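You operate a simulated robot arm through the tools that you are given. There is no shell and no other tool.

Carry out the task below with a simulated robot arm. There is one attempt and no reset: what you move stays moved.

## Task
Put things in order on the top of the island bench. At the end: the clear sample bottle (marked "No 50") from the top of the island bench stands where the clear plastic cup stood; the silver filter basket from the top of the island bench is on the white wipe box; the clear plastic cup from the top of the island bench stands where the silver filter basket stood; the black lid stands on top of the green tubing reel; whatever was shut is shut again. Leave all else as you found it, and nothing knocked over.

Only the result counts: the job must be done as asked and must still hold three seconds after the hand-in. Knocking over, shifting, dropping, spilling or breaking anything else fails it. A push-on lid holds only when it is set on centred and level and pressed home; a screw cap is set on level and turned clockwise until tight.

## Robot
A 7-joint arm with a two-finger parallel gripper, fixed in place. Base frame: the origin is at the foot of the arm, x ahead of it, y to its left, z up; the work surface is at about z = 0. Lengths are in mm, angles in degrees, forces in N, time in s.
With the tool pointing down near the work surface it reaches from about 240 to 620 mm from the base axis. Its first joint turns from -66.0 to 66.0 degrees. Payload 2.6 kg.
The tool frame sits at the grasp point between the pads (the TCP): z along the fingers, y along the line on which they close. The tips reach 30 mm beyond it. The gripper opens to 94 mm. The fingers are 28 mm wide and 10 mm thick; the gripper's body (50 by 96 mm) begins 55 mm behind the TCP.
Orientation is told as [roll, pitch, yaw] about the base's x, y, z axes, in that order, counted from this pose: with the fingers straight down and closing along the base's y, the tool's x points along the base's -x, its y along +y and its z along -z.

## Interface
- The arm moves only by the tool move_arm. Its argument "plan" is a list of rows, each an object of numbers (a shift or turn left out is 0, a gripper value left out holds the last): "tx", "ty", "tz": the shift along the tool's x, y, z in mm; "wx", "wy", "wz": the turn, a rotation vector about the tool's x, y, z in degrees; "fingers": the closure, from 0 (fully open) to 1 (shut). In form: [{"tx": .., "ty": .., "tz": .., "wx": .., "wy": .., "wz": .., "fingers": ..}, ...]. A call has 1 to 20 rows; each row is the pose to reach, as a shift and turn from the pose commanded when the call began, along the tool's axes at that moment. A row lasts 0.2 s, in which the tool goes at most 50 mm and 8.6 degrees; a call with a longer step from one row to the next is refused whole, and so is a gripper value outside its range. Where a pose cannot be reached the arm comes as near as it can. A force on the tool above 40 N (or 10 N above the force at the start of the call, whichever is more), or a blocked arm, ends the call early, and 0.2 s more pass. The fingers move at their own pace (about 72 mm/s each) and stop on an object; they squeeze with about 25 N. The grip force told is the motor's: it shows also when the fingers shut on nothing. Time passes only in rows, and 0.2 s behind the last, so rows that repeat a pose let the fingers close. The reply holds the time, the measured pose of the TCP, the force on the tool along the base axes, the opening and the grip force, in the units named above and with some noise, with the torque about the TCP (base axes, N m) and any sound that the robot's microphone picked up, and new pictures: "pictures" is both (left out), scene, wrist or none.
- Cameras (640 x 400 px; columns grow to the right, rows downward): "scene" is fixed at [40.7, 439.4, 560.1]; the picture's right is [-0.71, -0.70, 0.00], its down [-0.45, 0.45, -0.77] and it looks along [0.54, -0.55, -0.64] (base axes); focal length 216 px, centre (320, 200). "wrist" rides on the gripper at [76, 14, -102] in the tool frame; the picture's right is [-0.18, 0.98, 0.00], its down [-0.75, -0.14, -0.64] and it looks along [-0.63, -0.12, 0.77] (tool axes); focal length 243 px, centre (320, 200). There is no depth. A picture from a camera that has moved, and an enlarged one, comes with that camera's place and axes in the base frame and with its lens.
- enlarge(camera, box): a new picture of the part [left, top, right, bottom] of that camera's present view, enlarged. It takes no simulated time.
- job_done(): hands the job in; it is judged then, once.

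Places have to be worked out from the pictures, the camera data and where the tool is seen. Open the gripper and draw the arm clear of the work before you hand the job in, unless the task says otherwise.

The tools are called after "Call:" as a command line: name --argument value ..., lists and objects as JSON in quotes. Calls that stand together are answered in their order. move_arm: Moves the arm, as the interface text tells. Its arguments: {"type":"object","properties":{"plan":{"type":"array","items":{"type":"object","properties":{"tx":{"type":"number"},"ty":{"type":"number"},"tz":{"type":"number"},"wx":{"type":"number"},"wy":{"type":"number"},"wz":{"type":"number"},"fingers":{"type":"number"}}}},"pictures":{"type":"string","enum":["both","scene","wrist","none"]}},"required":["plan"]} The other tools are called the same way: enlarge (camera, box) takes an enlarged picture of a part of a camera's view; job_done () hands the job in.

At the start:

```text
time_s: 0.0
eef_pos: [357.1, -59.1, 373.0]
ee_rot: [0.0, 0.0, 0.0]
contact_force: [-0.3, -0.4, 0.1]
wrist_torque: [-0.01, 0.02, -0.01]
opening: 94.2
gripper_force: 0.0
```

scene: 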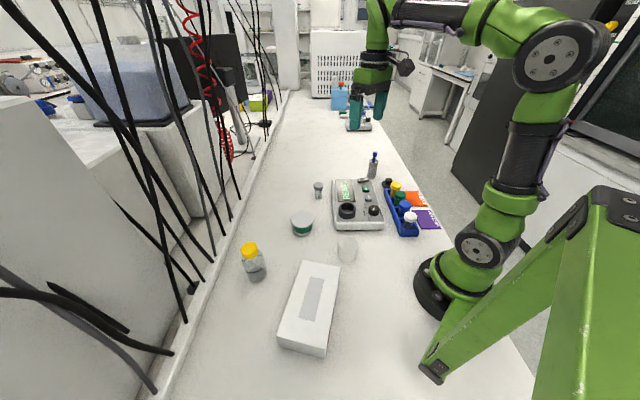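
wrist: 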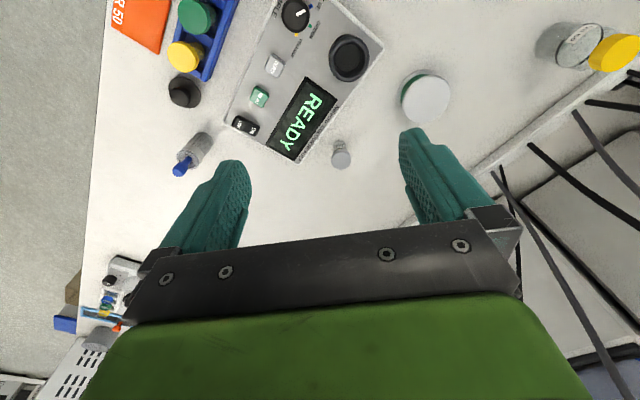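

I'll look closely at the scene first, to identify the objects.

Call:
enlarge --camera "scene" --box '[220, 160, 460, 310]'

Call:
enlarge --camera "scene" --box '[300, 160, 400, 222]'

Call:
enlarge --camera "wrist" --box '[80, 0, 480, 220]'

Call:
enlarge --camera "scene" --box '[220, 220, 380, 360]'

```text
2.67 times, centred on (340, 235) of scene
camera zoom: at [40.7, 439.4, 560.1], right [-0.71, -0.7, 0.0], down [-0.45, 0.45, -0.77], along [0.54, -0.55, -0.64], focal length 575 px, centre (267, 107)
```

zoom: 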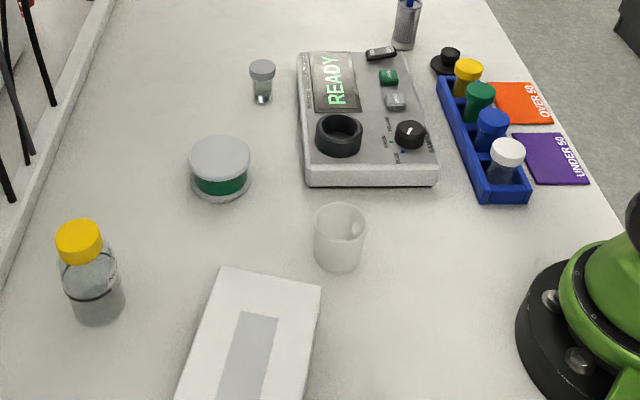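

```text
6.40 times, centred on (350, 191) of scene
camera zoom: at [40.7, 439.4, 560.1], right [-0.71, -0.7, 0.0], down [-0.45, 0.45, -0.77], along [0.54, -0.55, -0.64], focal length 1380 px, centre (128, 258)
```

zoom: 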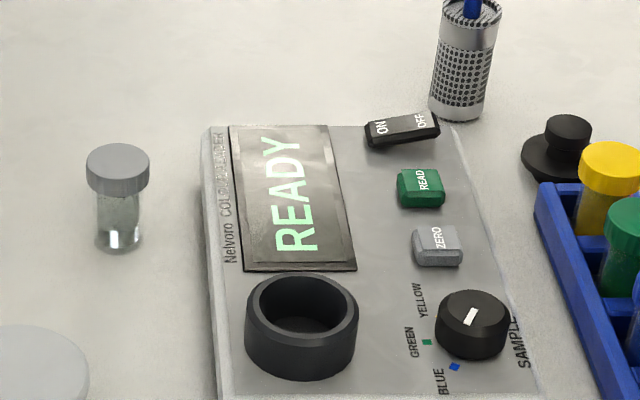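

```text
1.60 times, centred on (280, 110) of wrist
camera zoom: at [279.8, -46.2, 476.0], right [0.18, 0.98, 0.0], down [0.75, -0.14, 0.64], along [0.63, -0.12, -0.77], focal length 388 px, centre (384, 344)
```

zoom: 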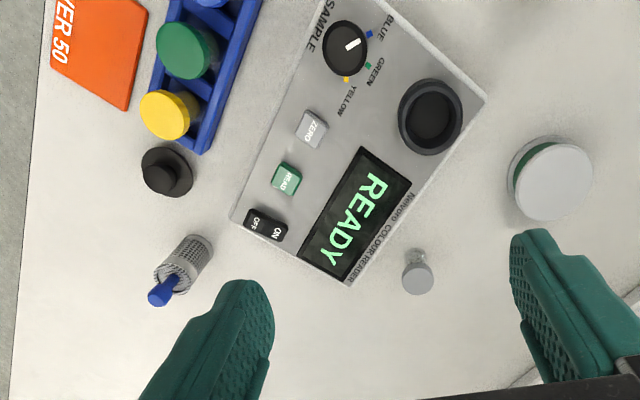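

```text
2.86 times, centred on (300, 290) of scene
camera zoom: at [40.7, 439.4, 560.1], right [-0.71, -0.7, 0.0], down [-0.45, 0.45, -0.77], along [0.54, -0.55, -0.64], focal length 616 px, centre (377, -57)
```

zoom: 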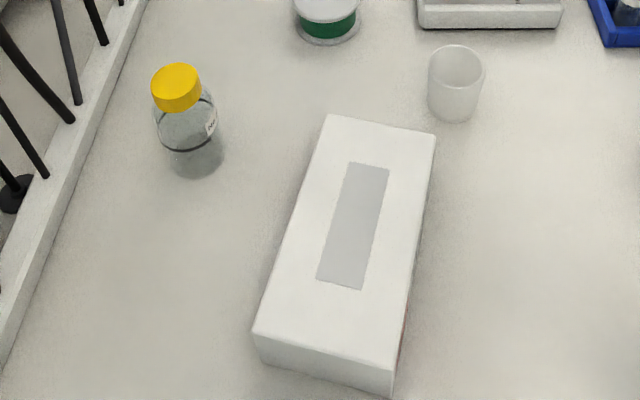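

The basket seems to have something blue sticking out of it. I'll zoom further on the basket, the lid and the bottle in both views.

Call:
enlarge --camera "wrist" --box '[150, 60, 250, 190]'

Call:
enlarge --camera "scene" --box '[355, 145, 405, 195]'

Call:
enlarge --camera "scene" --box '[230, 235, 280, 285]'

Call:
enlarge --camera "scene" --box '[325, 225, 375, 270]'

Call:
enlarge --camera "scene" --box '[280, 200, 330, 245]'

```text
3.08 times, centred on (200, 125) of wrist
camera zoom: at [279.8, -46.2, 476.0], right [0.18, 0.98, 0.0], down [0.75, -0.14, 0.64], along [0.63, -0.12, -0.77], focal length 746 px, centre (689, 431)
```

zoom: 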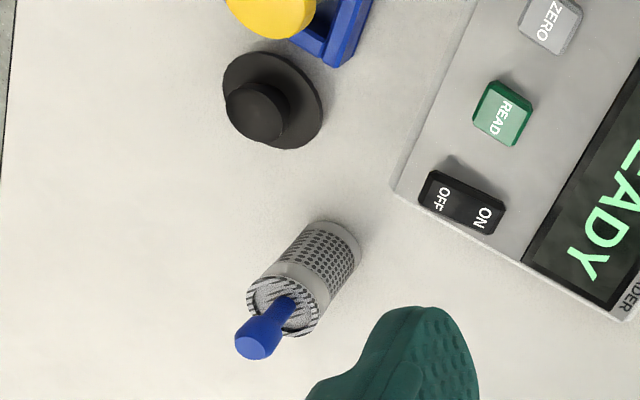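

```text
8.00 times, centred on (380, 170) of scene
camera zoom: at [40.7, 439.4, 560.1], right [-0.71, -0.7, 0.0], down [-0.45, 0.45, -0.77], along [0.54, -0.55, -0.64], focal length 1725 px, centre (-160, 440)
```

zoom: 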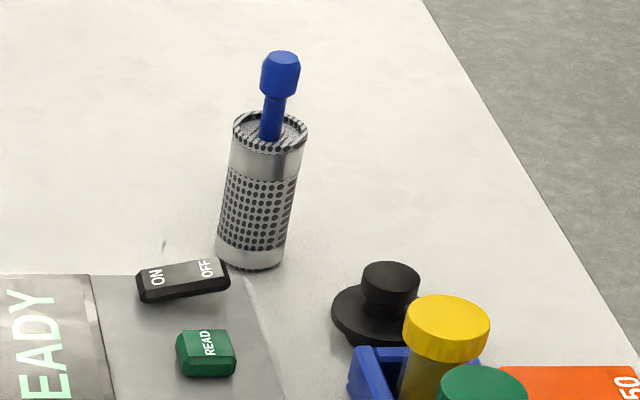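

```text
8.00 times, centred on (255, 260) of scene
camera zoom: at [40.7, 439.4, 560.1], right [-0.71, -0.7, 0.0], down [-0.45, 0.45, -0.77], along [0.54, -0.55, -0.64], focal length 1725 px, centre (840, -280)
```

zoom: 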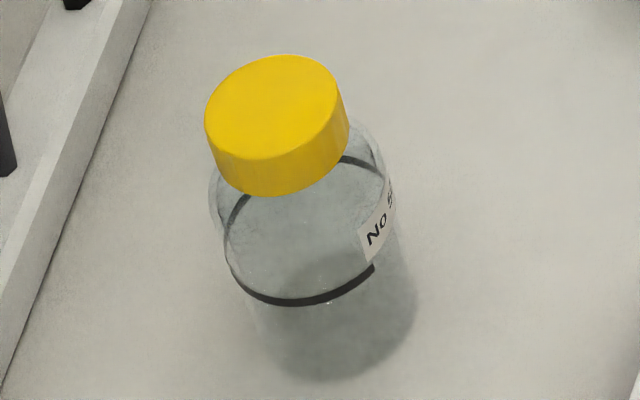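

```text
8.89 times, centred on (350, 248) of scene
camera zoom: at [40.7, 439.4, 560.1], right [-0.71, -0.7, 0.0], down [-0.45, 0.45, -0.77], along [0.54, -0.55, -0.64], focal length 1917 px, centre (53, -222)
```

zoom: 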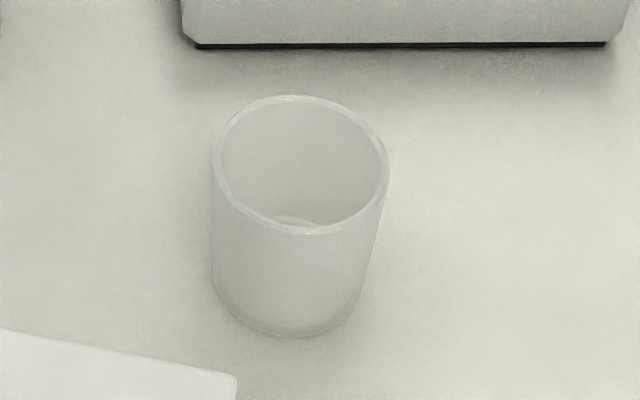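

```text
8.89 times, centred on (305, 222) of scene
camera zoom: at [40.7, 439.4, 560.1], right [-0.71, -0.7, 0.0], down [-0.45, 0.45, -0.77], along [0.54, -0.55, -0.64], focal length 1917 px, centre (453, 0)
```

zoom: 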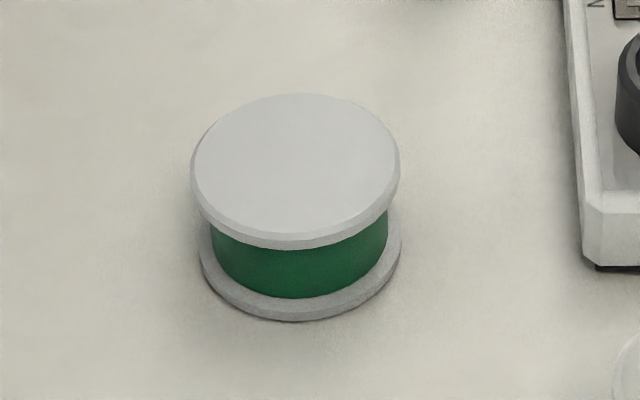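

The basket is a mesh cylinder with a blue handle, and the black lid is the knobbed disc beside the rack. I estimate the basket at about (460,-330), the lid at about (368,-318), the cup at about (259,99), the bottle at about (410,324), the reel at about (446,111) and the box centre at about (231,268). I'll move high above the lid and basket area for a better view.

Call:
move_arm --plan '[{"tx": -7, "ty": -32, "tz": 20}, {"tx": -14, "ty": -64, "tz": 41}, {"tx": -21, "ty": -96, "tz": 62}, {"tx": -29, "ty": -128, "tz": 82}, {"tx": -36, "ty": -160, "tz": 103}, {"tx": -43, "ty": -191, "tz": 123}, {"tx": -43, "ty": -191, "tz": 123}]' --pictures "both"

```text
time_s: 1.6
eef_pos: [399.5, -252.7, 249.0]
ee_rot: [0.0, 0.0, 0.0]
contact_force: [-0.5, -0.5, -0.3]
wrist_torque: [0.01, 0.0, 0.0]
opening: 93.9
gripper_force: 0.0
camera wrist: at [322.9, -239.1, 352.0], right [0.18, 0.98, 0.0], down [0.75, -0.14, 0.64], along [0.63, -0.12, -0.77], focal length 243 px, centre (320, 200)
```

scene: 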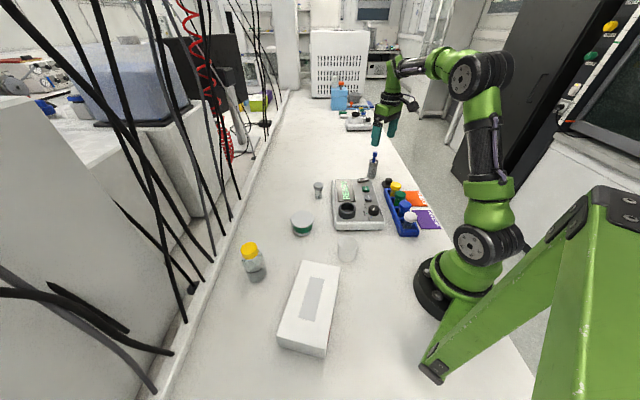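
wrist: 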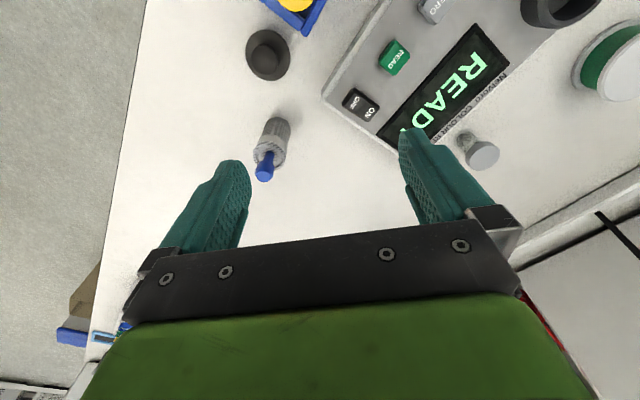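

Call:
enlarge --camera "wrist" --box '[220, 0, 380, 200]'

Call:
enlarge --camera "wrist" --box '[230, 100, 310, 190]'

```text
2.00 times, centred on (300, 100) of wrist
camera zoom: at [322.9, -239.1, 352.0], right [0.18, 0.98, 0.0], down [0.75, -0.14, 0.64], along [0.63, -0.12, -0.77], focal length 485 px, centre (360, 400)
```

zoom: 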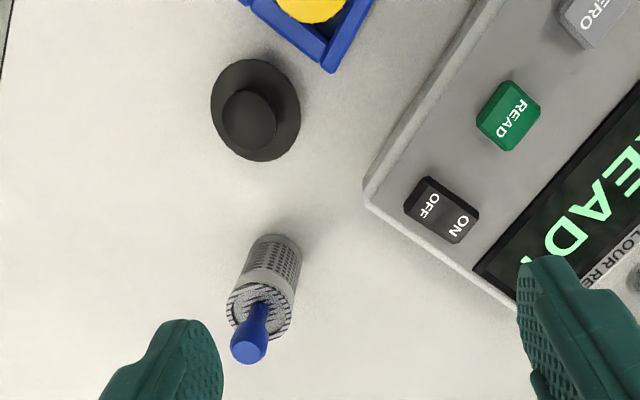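

```text
4.44 times, centred on (270, 145) of wrist
camera zoom: at [322.9, -239.1, 352.0], right [0.18, 0.98, 0.0], down [0.75, -0.14, 0.64], along [0.63, -0.12, -0.77], focal length 1078 px, centre (542, 444)
```

zoom: 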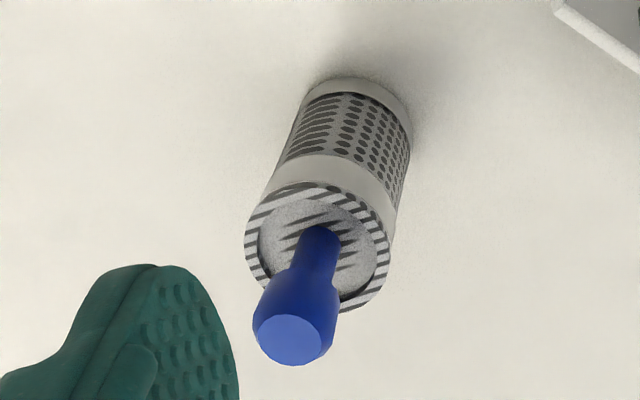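

The basket axis comes out at about (459,-328), with the body top at z≈89 and the handle top at z≈131. I need the lid's profile more precisely, so I'll zoom in on it.

Call:
enlarge --camera "scene" --box '[378, 172, 402, 192]'

Call:
enlarge --camera "wrist" --box '[235, 15, 305, 95]'

Call:
enlarge --camera "wrist" --box '[440, 0, 640, 180]'

```text
16.00 times, centred on (390, 182) of scene
camera zoom: at [40.7, 439.4, 560.1], right [-0.71, -0.7, 0.0], down [-0.45, 0.45, -0.77], along [0.54, -0.55, -0.64], focal length 3450 px, centre (-800, 488)
```

zoom: 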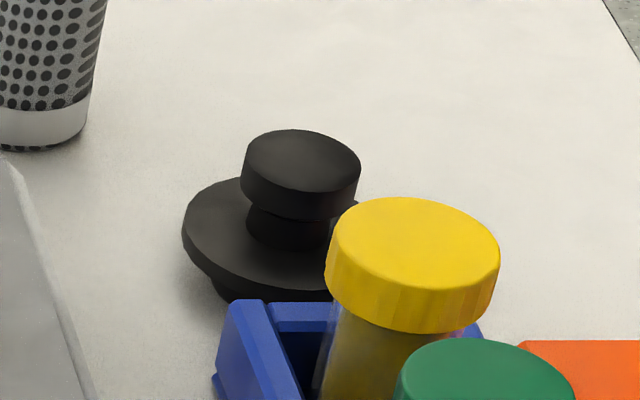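

```text
5.00 times, centred on (270, 55) of wrist
camera zoom: at [322.9, -239.1, 352.0], right [0.18, 0.98, 0.0], down [0.75, -0.14, 0.64], along [0.63, -0.12, -0.77], focal length 1213 px, centre (570, 925)
```

zoom: 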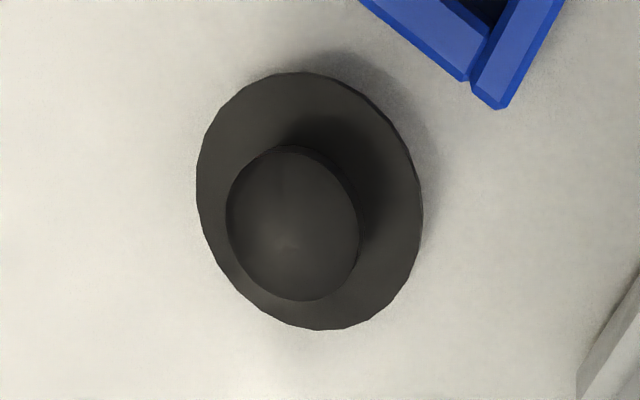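

```text
2.22 times, centred on (540, 90) of wrist
camera zoom: at [322.9, -239.1, 352.0], right [0.18, 0.98, 0.0], down [0.75, -0.14, 0.64], along [0.63, -0.12, -0.77], focal length 539 px, centre (-169, 444)
```

zoom: 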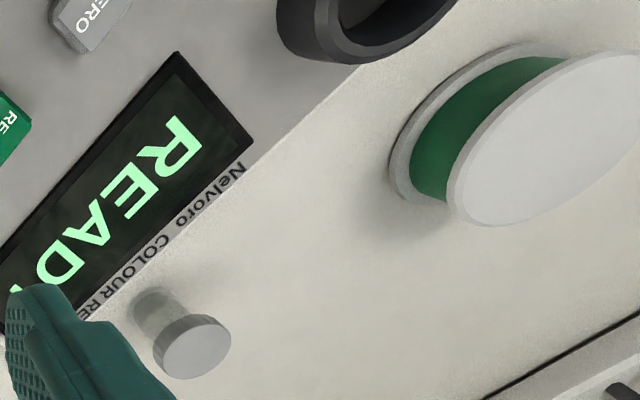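

The lid has a plug underneath, a flange about 55 mm wide with its top at z≈15, and a knob about 30 mm wide reaching z≈37, centred near (366,-312). I'll go above it with yaw -50, which turns the fingers away from the rack and the reader, and take another look.

Call:
move_arm --plan '[{"tx": 5, "ty": -9, "tz": 10, "wz": 8.4, "fingers": 0.3}, {"tx": 10, "ty": -18, "tz": 20, "wz": 16.8}, {"tx": 16, "ty": -30, "tz": 35, "wz": 25.2}, {"tx": 22, "ty": -41, "tz": 55, "wz": 33.6}, {"tx": 28, "ty": -52, "tz": 75, "wz": 42}, {"tx": 34, "ty": -62, "tz": 100, "wz": 50}, {"tx": 34, "ty": -62, "tz": 100, "wz": 50}, {"tx": 34, "ty": -62, "tz": 100, "wz": 50}]' --pictures "both"

```text
time_s: 3.4
eef_pos: [365.5, -312.9, 150.0]
ee_rot: [0.0, 0.0, -50.1]
contact_force: [0.7, -0.2, 0.0]
wrist_torque: [0.03, 0.01, -0.02]
opening: 65.6
gripper_force: 0.0
camera wrist: at [327.4, -245.6, 253.1], right [0.87, 0.49, 0.0], down [0.38, -0.67, 0.64], along [0.31, -0.56, -0.77], focal length 243 px, centre (320, 200)
```

scene: 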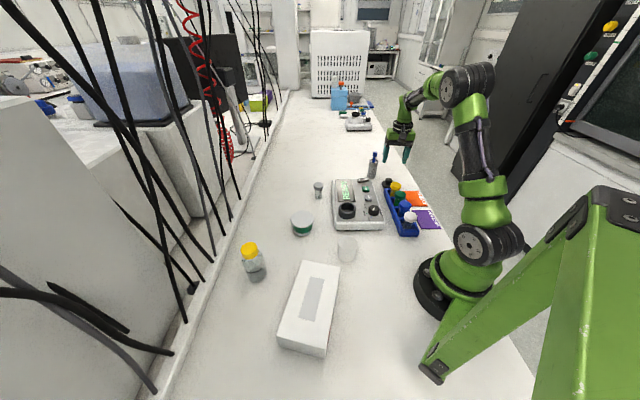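
wrist: 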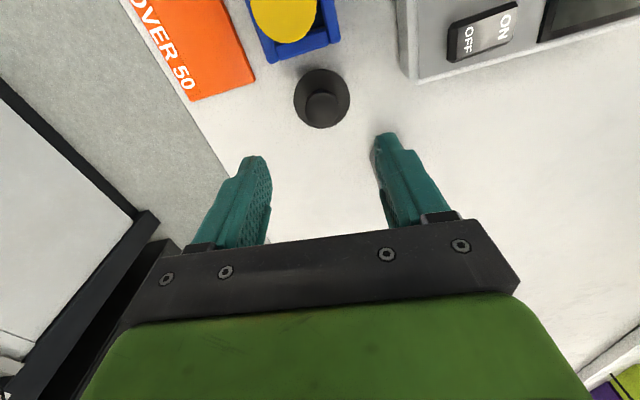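

The lid sits nearly on the tool axis. I'll zoom to check the centring.

Call:
enlarge --camera "wrist" --box '[270, 50, 370, 150]'

Call:
enlarge --camera "scene" --box '[370, 140, 430, 195]'

```text
4.00 times, centred on (320, 100) of wrist
camera zoom: at [327.4, -245.6, 253.1], right [0.87, 0.49, 0.0], down [0.38, -0.67, 0.64], along [0.31, -0.56, -0.77], focal length 970 px, centre (320, 600)
```

zoom: 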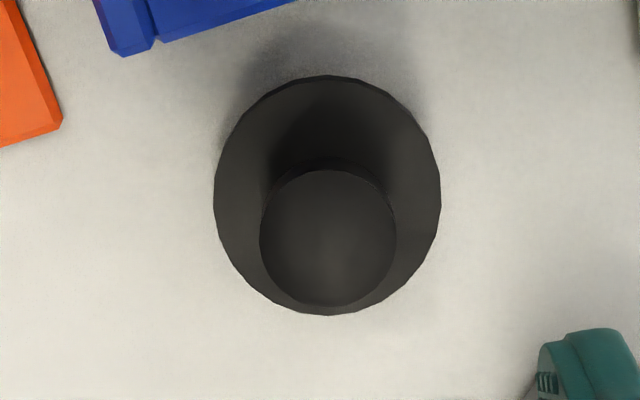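

```text
7.27 times, centred on (400, 168) of scene
camera zoom: at [40.7, 439.4, 560.1], right [-0.71, -0.7, 0.0], down [-0.45, 0.45, -0.77], along [0.54, -0.55, -0.64], focal length 1568 px, centre (-262, 436)
```

zoom: 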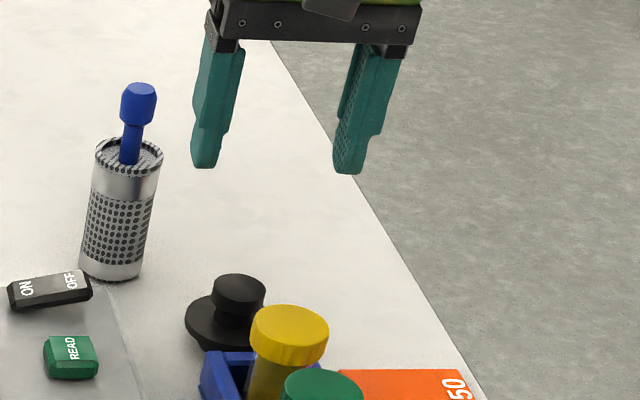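

The knob sits about 2 mm off the axis in both tool x and y. I'll correct that and come straight down to TCP z≈51, so the tips are just above the flange, then close on the knob.

Call:
move_arm --plan '[{"tx": 1, "ty": 1, "tz": 25}, {"tx": 2, "ty": 1.8, "tz": 50}, {"tx": 2, "ty": 1.8, "tz": 75}, {"tx": 2, "ty": 1.8, "tz": 90}, {"tx": 2, "ty": 1.8, "tz": 98}, {"tx": 2, "ty": 1.8, "tz": 98}]' --pictures "both"

```text
time_s: 4.8
eef_pos: [365.7, -307.5, 51.0]
ee_rot: [-0.1, 0.1, -50.0]
contact_force: [-0.8, -0.5, -0.4]
wrist_torque: [-0.02, 0.0, -0.03]
opening: 65.8
gripper_force: 0.1
camera wrist: at [327.2, -241.5, 154.1], right [0.87, 0.49, 0.0], down [0.38, -0.67, 0.64], along [0.31, -0.56, -0.77], focal length 243 px, centre (320, 200)
```

scene: 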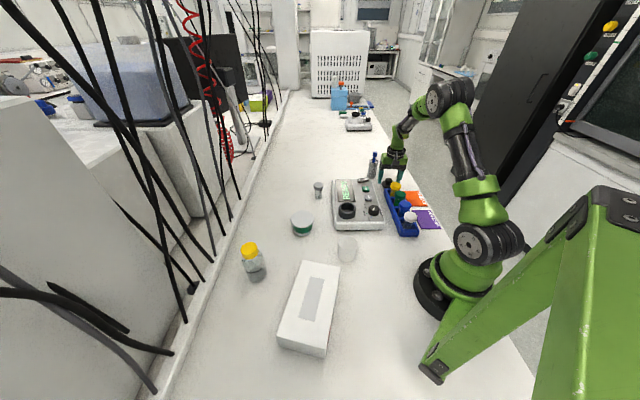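
wrist: 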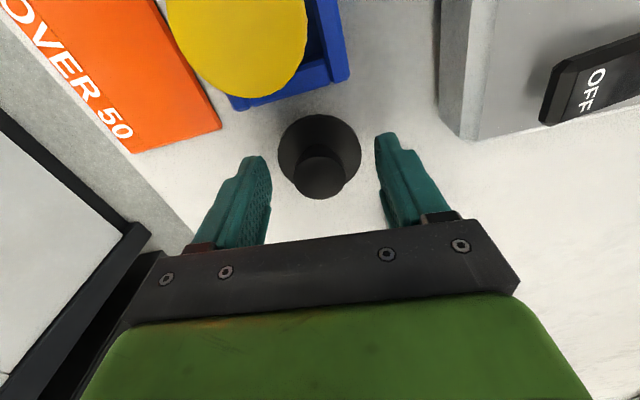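

Call:
enlarge --camera "wrist" --box '[240, 90, 400, 230]'

Call:
enlarge --camera "scene" --box '[375, 150, 415, 195]'

```text
2.86 times, centred on (320, 160) of wrist
camera zoom: at [327.2, -241.5, 154.1], right [0.87, 0.49, 0.0], down [0.38, -0.67, 0.64], along [0.31, -0.56, -0.77], focal length 693 px, centre (320, 314)
```

zoom: 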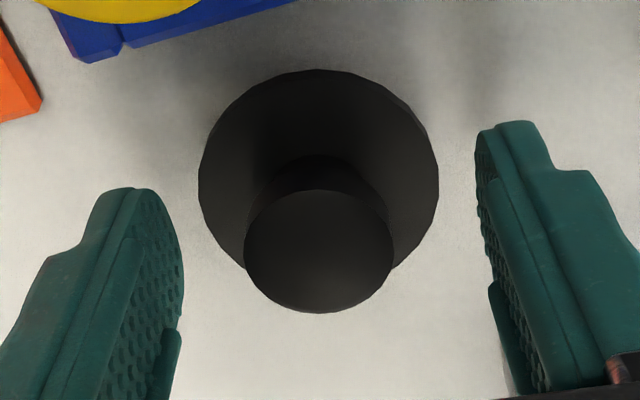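

```text
8.89 times, centred on (395, 172) of scene
camera zoom: at [40.7, 439.4, 560.1], right [-0.71, -0.7, 0.0], down [-0.45, 0.45, -0.77], along [0.54, -0.55, -0.64], focal length 1917 px, centre (-347, 444)
```

zoom: 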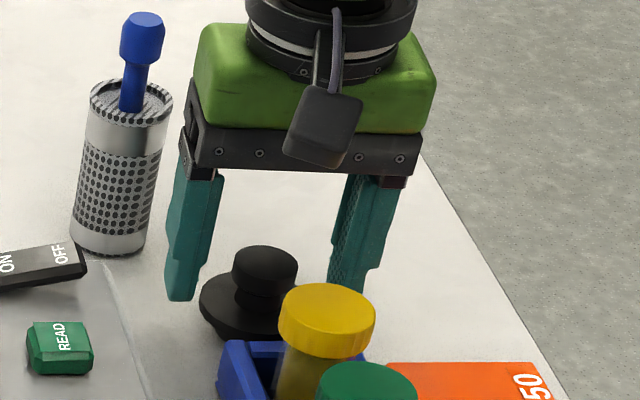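

The tips look level with the flange, which I now put at z≈20, with the knob top at about 40. I'll rise 4 mm and close on the knob.

Call:
move_arm --plan '[{"tx": 1.5, "tz": -4}, {"tx": 1.5, "tz": -4, "fingers": 1}, {"tx": 1.5, "tz": -4, "fingers": 1}, {"tx": 1.5, "tz": -4, "fingers": 1}, {"tx": 1.5, "tz": -4, "fingers": 1}]' --pictures "both"

```text
time_s: 6.0
eef_pos: [365.7, -307.3, 55.6]
ee_rot: [0.0, 0.0, -49.9]
contact_force: [1.1, 0.6, 0.7]
wrist_torque: [0.01, -0.01, 0.01]
opening: 28.5
gripper_force: 25.2
camera wrist: at [326.1, -240.9, 158.4], right [0.87, 0.49, 0.0], down [0.38, -0.67, 0.64], along [0.31, -0.56, -0.77], focal length 243 px, centre (320, 200)
```

scene: 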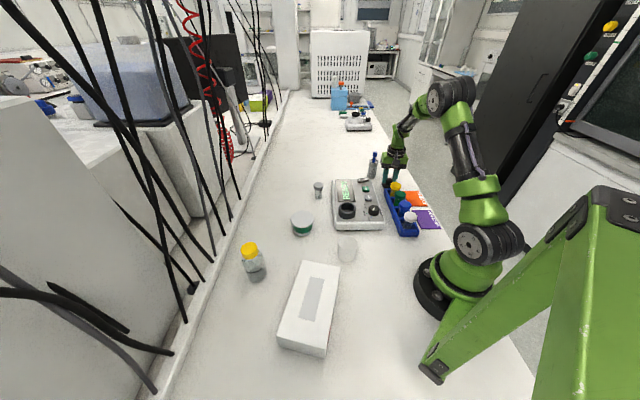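
wrist: 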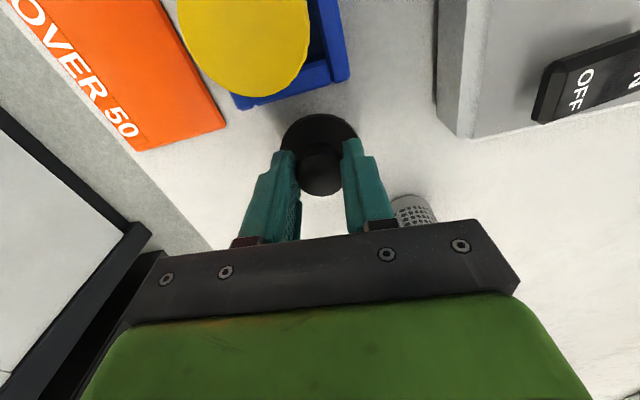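

The grip is at 28.5 mm with 25 N, so the knob is held. I'll lift gently straight up and check.

Call:
move_arm --plan '[{"tz": -5}, {"tz": -15}, {"tz": -35}, {"tz": -65}, {"tz": -105}, {"tz": -145}, {"tz": -145}]' --pictures "both"

Call:
enlarge --camera "scene" --box '[360, 110, 430, 190]'

Call:
enlarge --camera "wrist" --box '[200, 60, 440, 240]'

```text
time_s: 7.6
eef_pos: [365.1, -309.3, 203.5]
ee_rot: [0.0, 0.0, -50.1]
contact_force: [-0.5, -0.6, -0.3]
wrist_torque: [-0.03, 0.0, -0.01]
opening: 28.4
gripper_force: 25.1
camera wrist: at [326.1, -242.6, 306.6], right [0.87, 0.49, 0.0], down [0.38, -0.67, 0.64], along [0.31, -0.56, -0.77], focal length 243 px, centre (320, 200)
```

scene: 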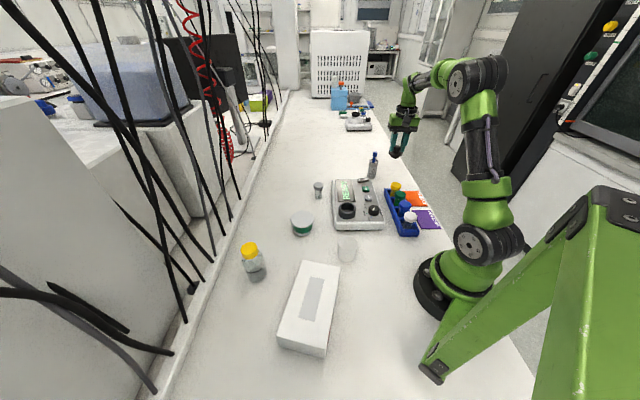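
wrist: 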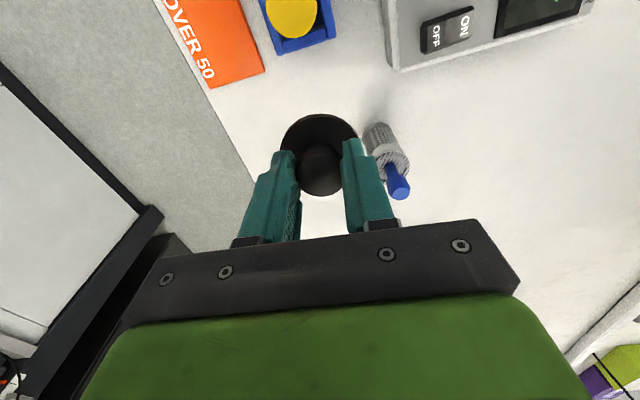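

```text
5.00 times, centred on (395, 150) of scene
camera zoom: at [40.7, 439.4, 560.1], right [-0.71, -0.7, 0.0], down [-0.45, 0.45, -0.77], along [0.54, -0.55, -0.64], focal length 1078 px, centre (-55, 450)
```

zoom: 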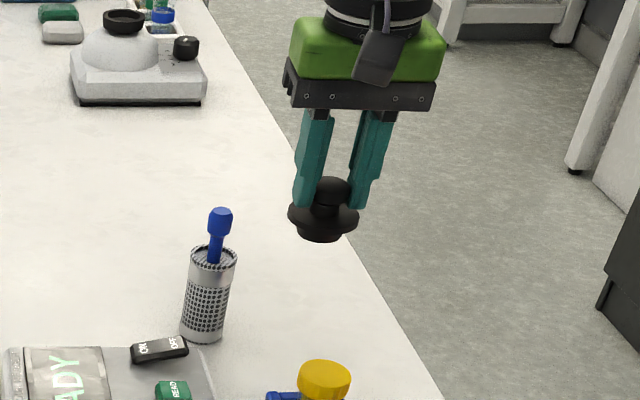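

```text
2.22 times, centred on (320, 150) of wrist
camera zoom: at [326.1, -242.6, 306.6], right [0.87, 0.49, 0.0], down [0.38, -0.67, 0.64], along [0.31, -0.56, -0.77], focal length 539 px, centre (320, 311)
```

zoom: 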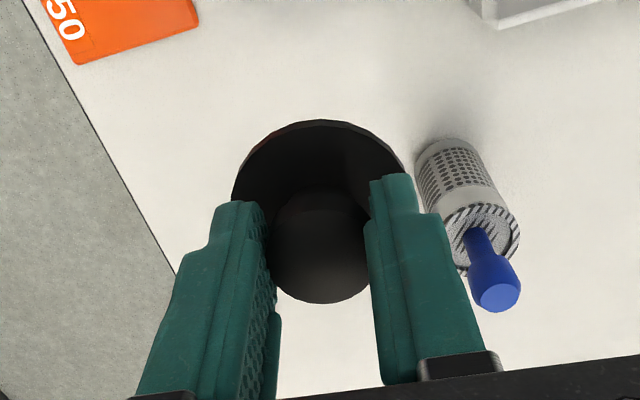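

The lid hangs level in the grip. I'll carry it across at z≈220 to above the reel at about (449,108), turning the yaw back to 0 on the way.

Call:
move_arm --plan '[{"tx": 15, "ty": 18, "tz": -5, "wz": -4}, {"tx": 35, "ty": 44, "tz": -10, "wz": -8}, {"tx": 60, "ty": 75, "tz": -20, "wz": -12.5}, {"tx": 85, "ty": 106, "tz": -20, "wz": -17}, {"tx": 110, "ty": 138, "tz": -20, "wz": -21.5}, {"tx": 135, "ty": 169, "tz": -20, "wz": -26}, {"tx": 160, "ty": 200, "tz": -20, "wz": -30.5}, {"tx": 185, "ty": 232, "tz": -20, "wz": -35}, {"tx": 210, "ty": 263, "tz": -20, "wz": -39.5}, {"tx": 235, "ty": 294, "tz": -20, "wz": -44}, {"tx": 254, "ty": 318, "tz": -20, "wz": -48}, {"tx": 264.7, "ty": 331.8, "tz": -20, "wz": -50}, {"tx": 264.7, "ty": 331.8, "tz": -20, "wz": -50}, {"tx": 264.7, "ty": 331.8, "tz": -20, "wz": -50}]' --pictures "both"

Call:
enlarge --camera "wrist" --box '[240, 0, 440, 200]'

Call:
enlarge --camera "scene" --box '[260, 110, 380, 250]'

```text
time_s: 10.6
eef_pos: [447.9, 107.4, 218.2]
ee_rot: [-0.1, -0.1, 0.0]
contact_force: [-0.3, 0.3, -1.2]
wrist_torque: [0.02, -0.02, 0.03]
opening: 28.4
gripper_force: 25.4
camera wrist: at [370.5, 120.6, 321.0], right [0.18, 0.98, 0.0], down [0.75, -0.14, 0.64], along [0.63, -0.12, -0.77], focal length 243 px, centre (320, 200)
```

scene: 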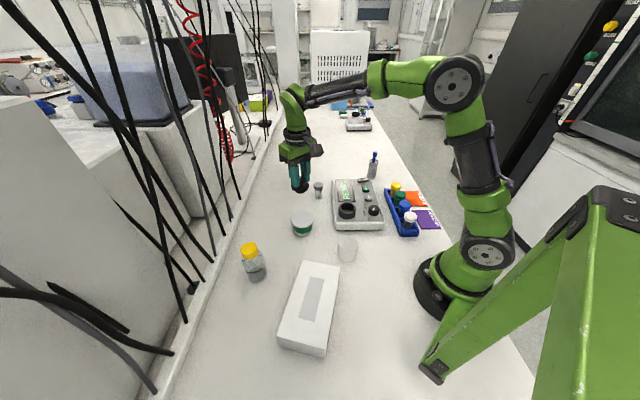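
wrist: 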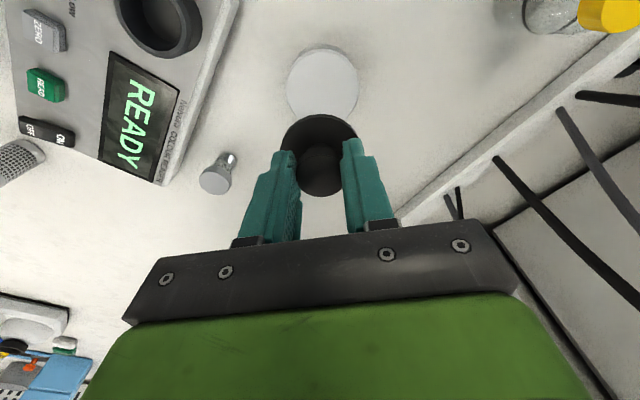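

```text
2.00 times, centred on (340, 100) of wrist
camera zoom: at [370.5, 120.6, 321.0], right [0.18, 0.98, 0.0], down [0.75, -0.14, 0.64], along [0.63, -0.12, -0.77], focal length 485 px, centre (280, 400)
```

zoom: 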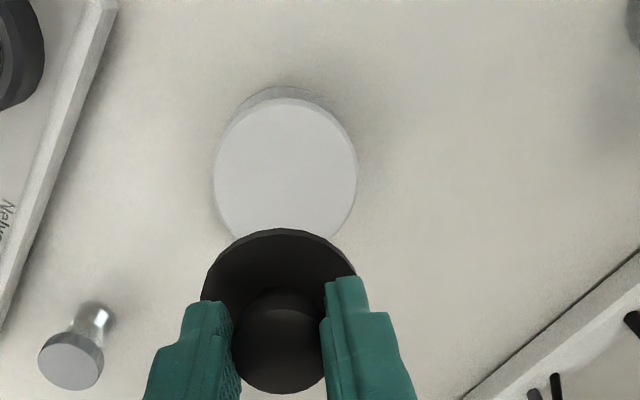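

```text
2.86 times, centred on (320, 180) of scene
camera zoom: at [40.7, 439.4, 560.1], right [-0.71, -0.7, 0.0], down [-0.45, 0.45, -0.77], along [0.54, -0.55, -0.64], focal length 616 px, centre (320, 257)
```

zoom: 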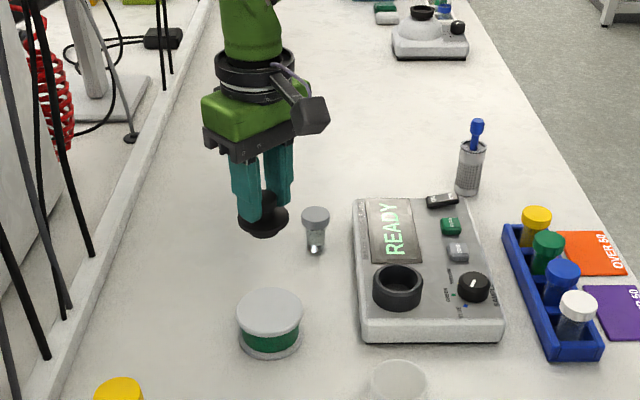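

From the wrist view the reel top is at about (445,111), 76 to 80 mm across and about 45 mm high. I'll correct by (-4,+3) and come down to z≈150 to check alignment.

Call:
move_arm --plan '[{"tx": 2, "ty": 2, "tz": 20}, {"tx": 4, "ty": 3.3, "tz": 45}, {"tx": 4, "ty": 3.3, "tz": 71}, {"tx": 4, "ty": 3.3, "tz": 71}, {"tx": 4, "ty": 3.3, "tz": 71}]' --pictures "both"

Call:
enlarge --camera "wrist" --box '[240, 0, 400, 200]'

Call:
enlarge --camera "scene" --box '[270, 140, 340, 245]'

```text
time_s: 11.8
eef_pos: [445.1, 111.0, 148.3]
ee_rot: [0.0, 0.0, 0.1]
contact_force: [-0.9, -0.3, 0.1]
wrist_torque: [-0.01, 0.0, -0.02]
opening: 28.6
gripper_force: 24.8
camera wrist: at [369.4, 123.6, 250.4], right [0.18, 0.98, 0.0], down [0.75, -0.14, 0.64], along [0.63, -0.12, -0.77], focal length 243 px, centre (320, 200)
```

scene: 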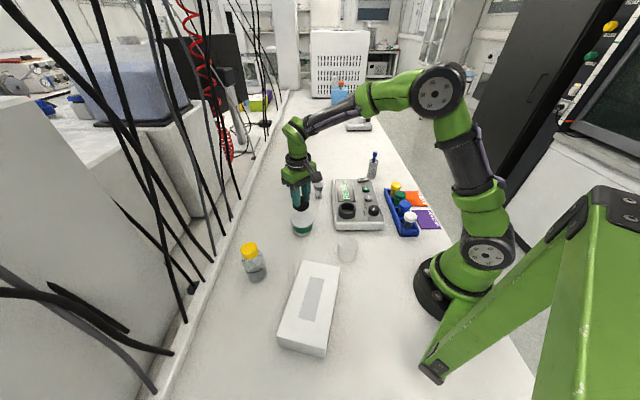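
wrist: 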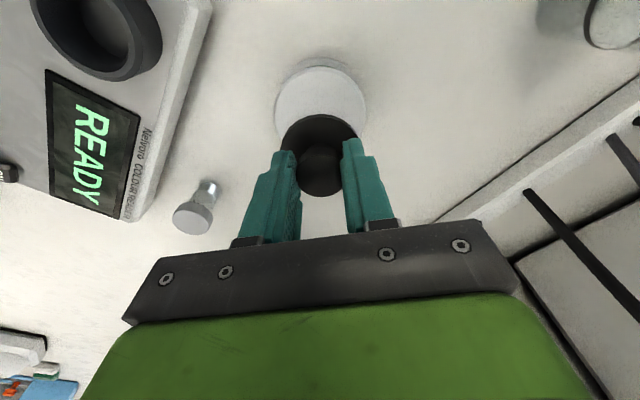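

```text
2.00 times, centred on (320, 100) of wrist
camera zoom: at [369.4, 123.6, 250.4], right [0.18, 0.98, 0.0], down [0.75, -0.14, 0.64], along [0.63, -0.12, -0.77], focal length 485 px, centre (320, 400)
```

zoom: 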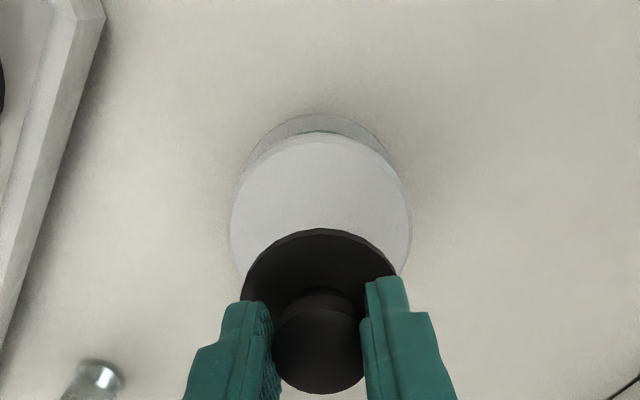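

```text
3.81 times, centred on (305, 192) of scene
camera zoom: at [40.7, 439.4, 560.1], right [-0.71, -0.7, 0.0], down [-0.45, 0.45, -0.77], along [0.54, -0.55, -0.64], focal length 822 px, centre (377, 229)
```

zoom: 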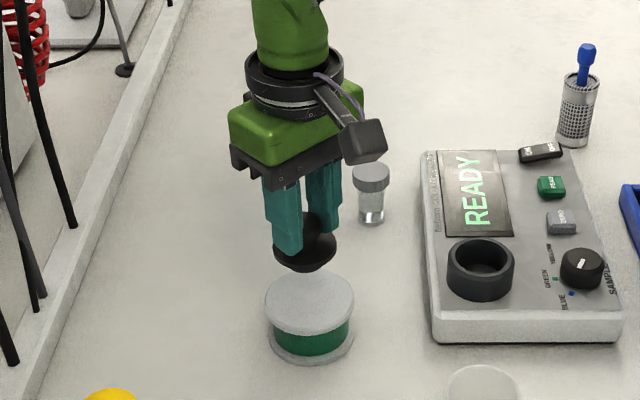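

The reel top centre is within about 1 mm of the tool axis, so alignment is good. I'll lower to about z=106, then creep down to just above the expected contact at about 100.

Call:
move_arm --plan '[{"tz": 20}, {"tz": 35}, {"tz": 41}, {"tz": 43}, {"tz": 44.5}, {"tz": 46}, {"tz": 47.5}, {"tz": 47.5}]' --pictures "both"

Call:
enlarge --camera "scene" --box '[280, 180, 330, 245]'

```text
time_s: 13.6
eef_pos: [445.5, 110.5, 103.2]
ee_rot: [0.1, 0.0, -0.1]
contact_force: [-3.5, -1.3, 12.7]
wrist_torque: [-0.06, 0.17, -0.05]
opening: 28.7
gripper_force: 24.8
camera wrist: at [368.7, 123.5, 205.9], right [0.18, 0.98, 0.0], down [0.75, -0.14, 0.64], along [0.63, -0.12, -0.77], focal length 243 px, centre (320, 200)
```

scene: 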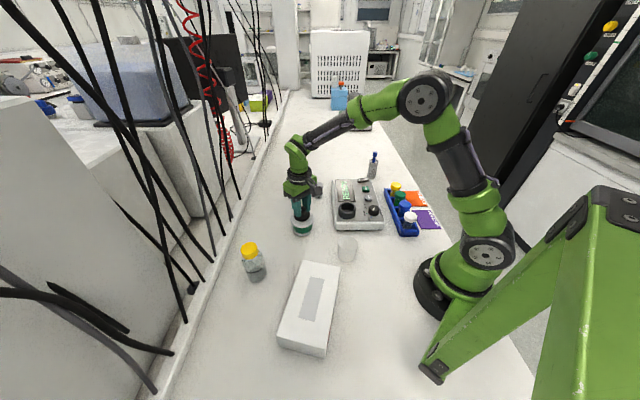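
wrist: 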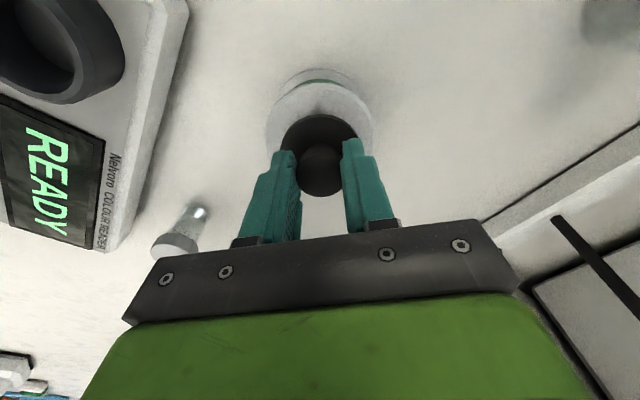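

```text
6.15 times, centred on (305, 212) of scene
camera zoom: at [40.6, 439.4, 560.2], right [-0.71, -0.7, 0.0], down [-0.45, 0.45, -0.77], along [0.54, -0.55, -0.64], focal length 1327 px, centre (412, 123)
```

zoom: 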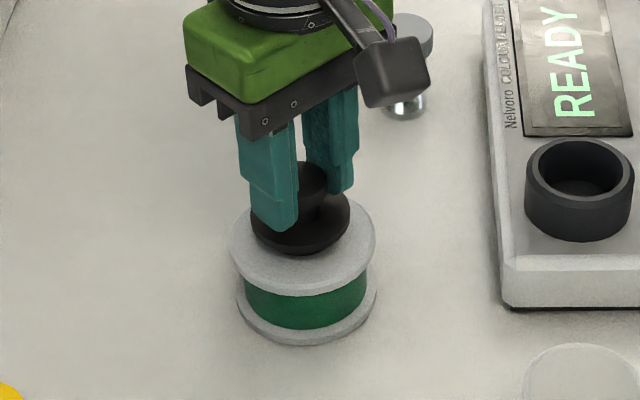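

Contact at 12.7 N, so the lid is seated on the reel and looks centred. I'll ease up 1 mm, open, then rise straight up.

Call:
move_arm --plan '[{"tz": -0.8}, {"tz": -0.8, "fingers": 0.35}, {"tz": -0.8, "fingers": 0.35}, {"tz": -0.8, "fingers": 0.35}, {"tz": -10}, {"tz": -30}, {"tz": -65}, {"tz": -110}, {"tz": -110}]' --pictures "both"

Call:
enlarge --camera "scene" --box '[270, 140, 340, 245]'

Call:
enlarge --camera "wrist" --box '[240, 0, 400, 200]'

```text
time_s: 15.6
eef_pos: [445.8, 112.1, 213.2]
ee_rot: [0.1, 0.0, 0.1]
contact_force: [0.2, -0.5, 0.3]
wrist_torque: [0.0, 0.01, 0.01]
opening: 61.1
gripper_force: 0.1
camera wrist: at [370.5, 125.3, 316.1], right [0.18, 0.98, 0.0], down [0.75, -0.14, 0.64], along [0.63, -0.12, -0.77], focal length 243 px, centre (320, 200)
```

scene: 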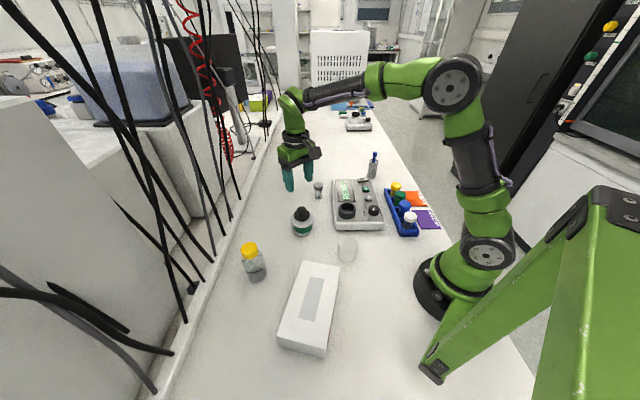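
wrist: 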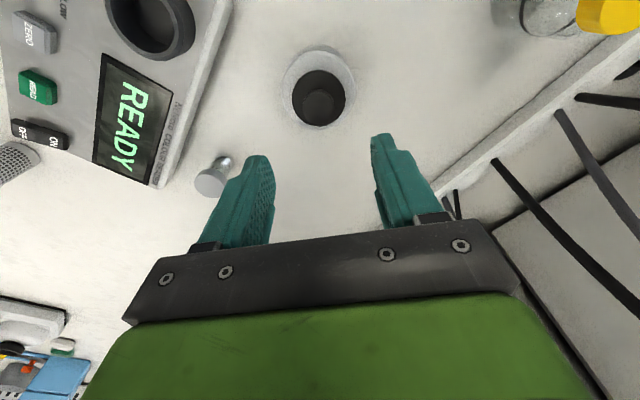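

```text
3.81 times, centred on (305, 192) of scene
camera zoom: at [40.7, 439.4, 560.1], right [-0.71, -0.7, 0.0], down [-0.45, 0.45, -0.77], along [0.54, -0.55, -0.64], focal length 822 px, centre (377, 229)
```

zoom: 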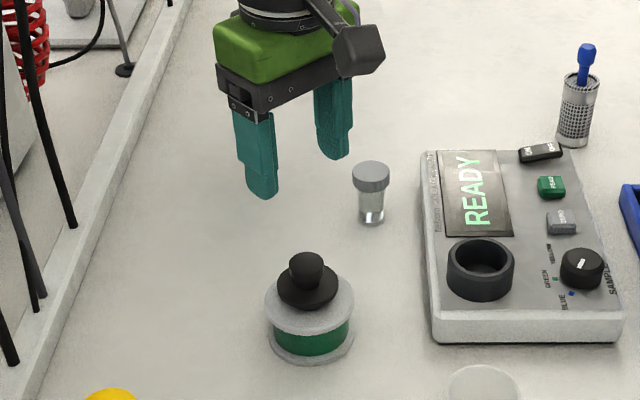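

```text
2.00 times, centred on (320, 100) of wrist
camera zoom: at [370.5, 125.3, 316.1], right [0.18, 0.98, 0.0], down [0.75, -0.14, 0.64], along [0.63, -0.12, -0.77], focal length 485 px, centre (320, 400)
```

zoom: 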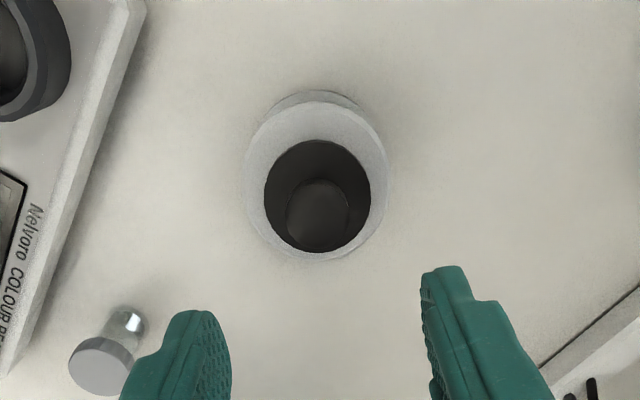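

The lid is centred on the reel. Before moving the basket I'll get a close view of the box, the cup and the bottle from over the box area, with yaw about 49.

Call:
move_arm --plan '[{"tx": 20, "ty": 9, "tz": -10, "wz": -5}, {"tx": 55, "ty": 26, "tz": -20, "wz": -12}, {"tx": 95, "ty": 44, "tz": -37, "wz": -19}, {"tx": 135, "ty": 63, "tz": -37, "wz": -27}, {"tx": 175, "ty": 81, "tz": -37, "wz": -35}, {"tx": 215, "ty": 100, "tz": -37, "wz": -43}, {"tx": 248, "ty": 115, "tz": -37, "wz": -49}, {"tx": 248, "ty": 115, "tz": -37, "wz": -49}, {"tx": 248, "ty": 115, "tz": -37, "wz": -49}]' --pictures "both"

Call:
enlarge --camera "wrist" --box '[160, 0, 480, 200]'

```text
time_s: 17.6
eef_pos: [198.2, 223.7, 249.5]
ee_rot: [0.0, 0.0, 49.0]
contact_force: [-0.6, 0.7, -0.1]
wrist_torque: [0.01, 0.01, -0.02]
opening: 61.1
gripper_force: 0.1
camera wrist: at [137.2, 174.7, 351.6], right [-0.62, 0.78, 0.0], down [0.6, 0.48, 0.64], along [0.5, 0.4, -0.77], focal length 243 px, centre (320, 200)
```

scene: 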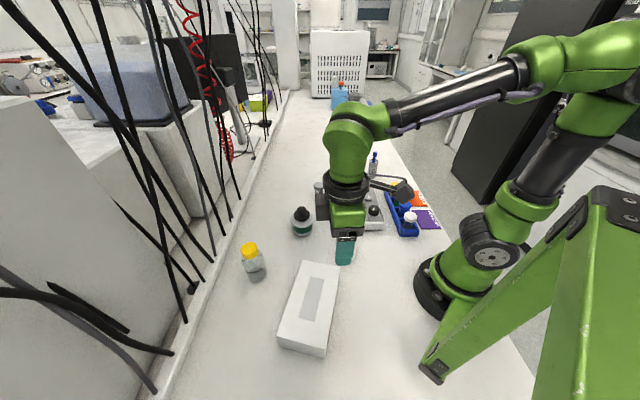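
wrist: 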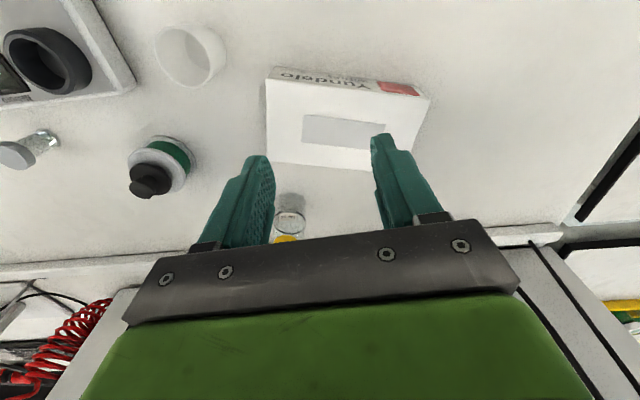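

```text
2.00 times, centred on (320, 100) of wrist
camera zoom: at [137.2, 174.7, 351.6], right [-0.62, 0.78, 0.0], down [0.6, 0.48, 0.64], along [0.5, 0.4, -0.77], focal length 485 px, centre (320, 400)
```

zoom: 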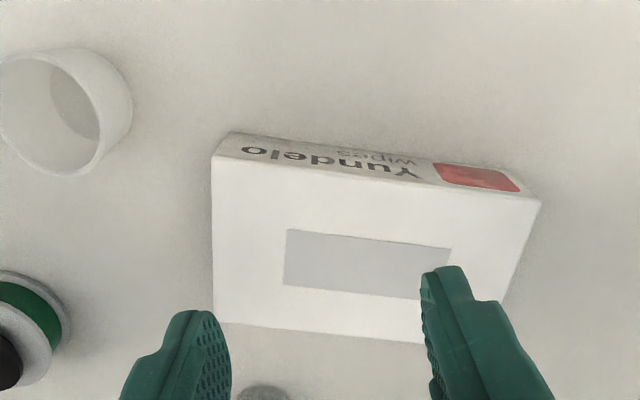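

The wrist and scene views agree: the box top is at z≈63, its centre is about (221,278), and it is roughly 188 × 100 mm. I'll zoom on the grey rectangle to see whether it is flat.

Call:
enlarge --camera "wrist" --box '[290, 100, 400, 165]'

Call:
enlarge --camera "scene" --box '[275, 255, 345, 360]'

Call:
enlarge --camera "wrist" --box '[130, 0, 280, 120]'

```text
5.82 times, centred on (345, 132) of wrist
camera zoom: at [137.2, 174.7, 351.6], right [-0.62, 0.78, 0.0], down [0.6, 0.48, 0.64], along [0.5, 0.4, -0.77], focal length 1412 px, centre (174, 593)
```

zoom: 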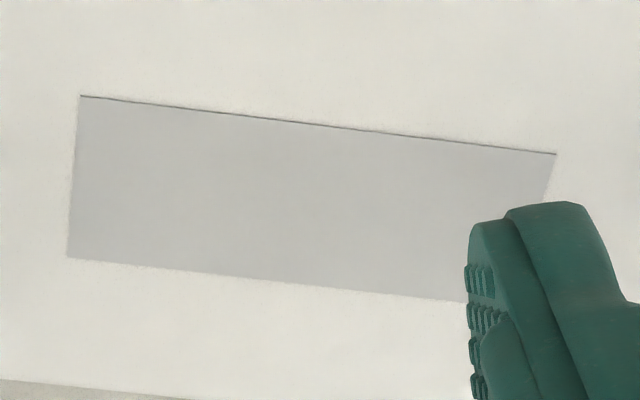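

```text
3.81 times, centred on (310, 308) of scene
camera zoom: at [40.7, 439.4, 560.1], right [-0.71, -0.7, 0.0], down [-0.45, 0.45, -0.77], along [0.54, -0.55, -0.64], focal length 822 px, centre (358, -210)
```

zoom: 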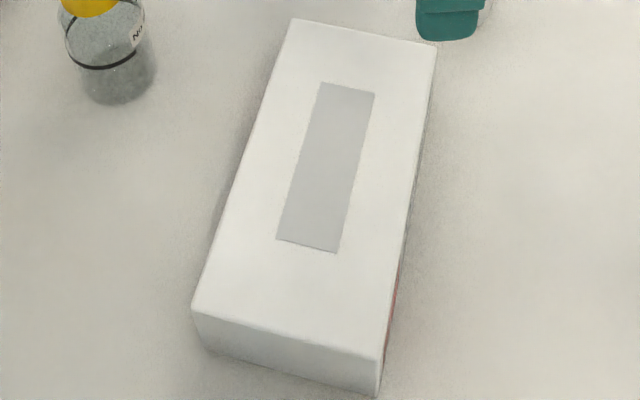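

```text
3.33 times, centred on (205, 60) of wrist
camera zoom: at [137.2, 174.7, 351.6], right [-0.62, 0.78, 0.0], down [0.6, 0.48, 0.64], along [0.5, 0.4, -0.77], focal length 809 px, centre (703, 667)
```

zoom: 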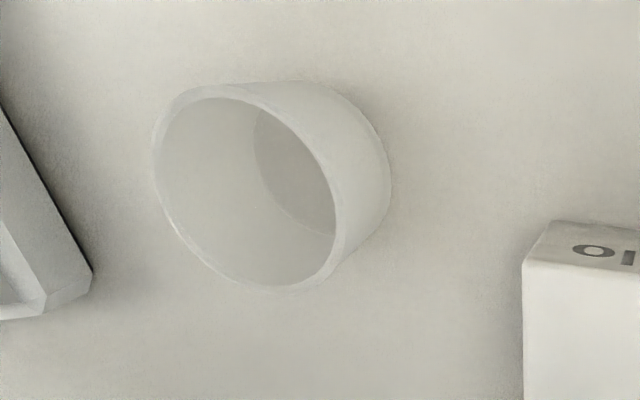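

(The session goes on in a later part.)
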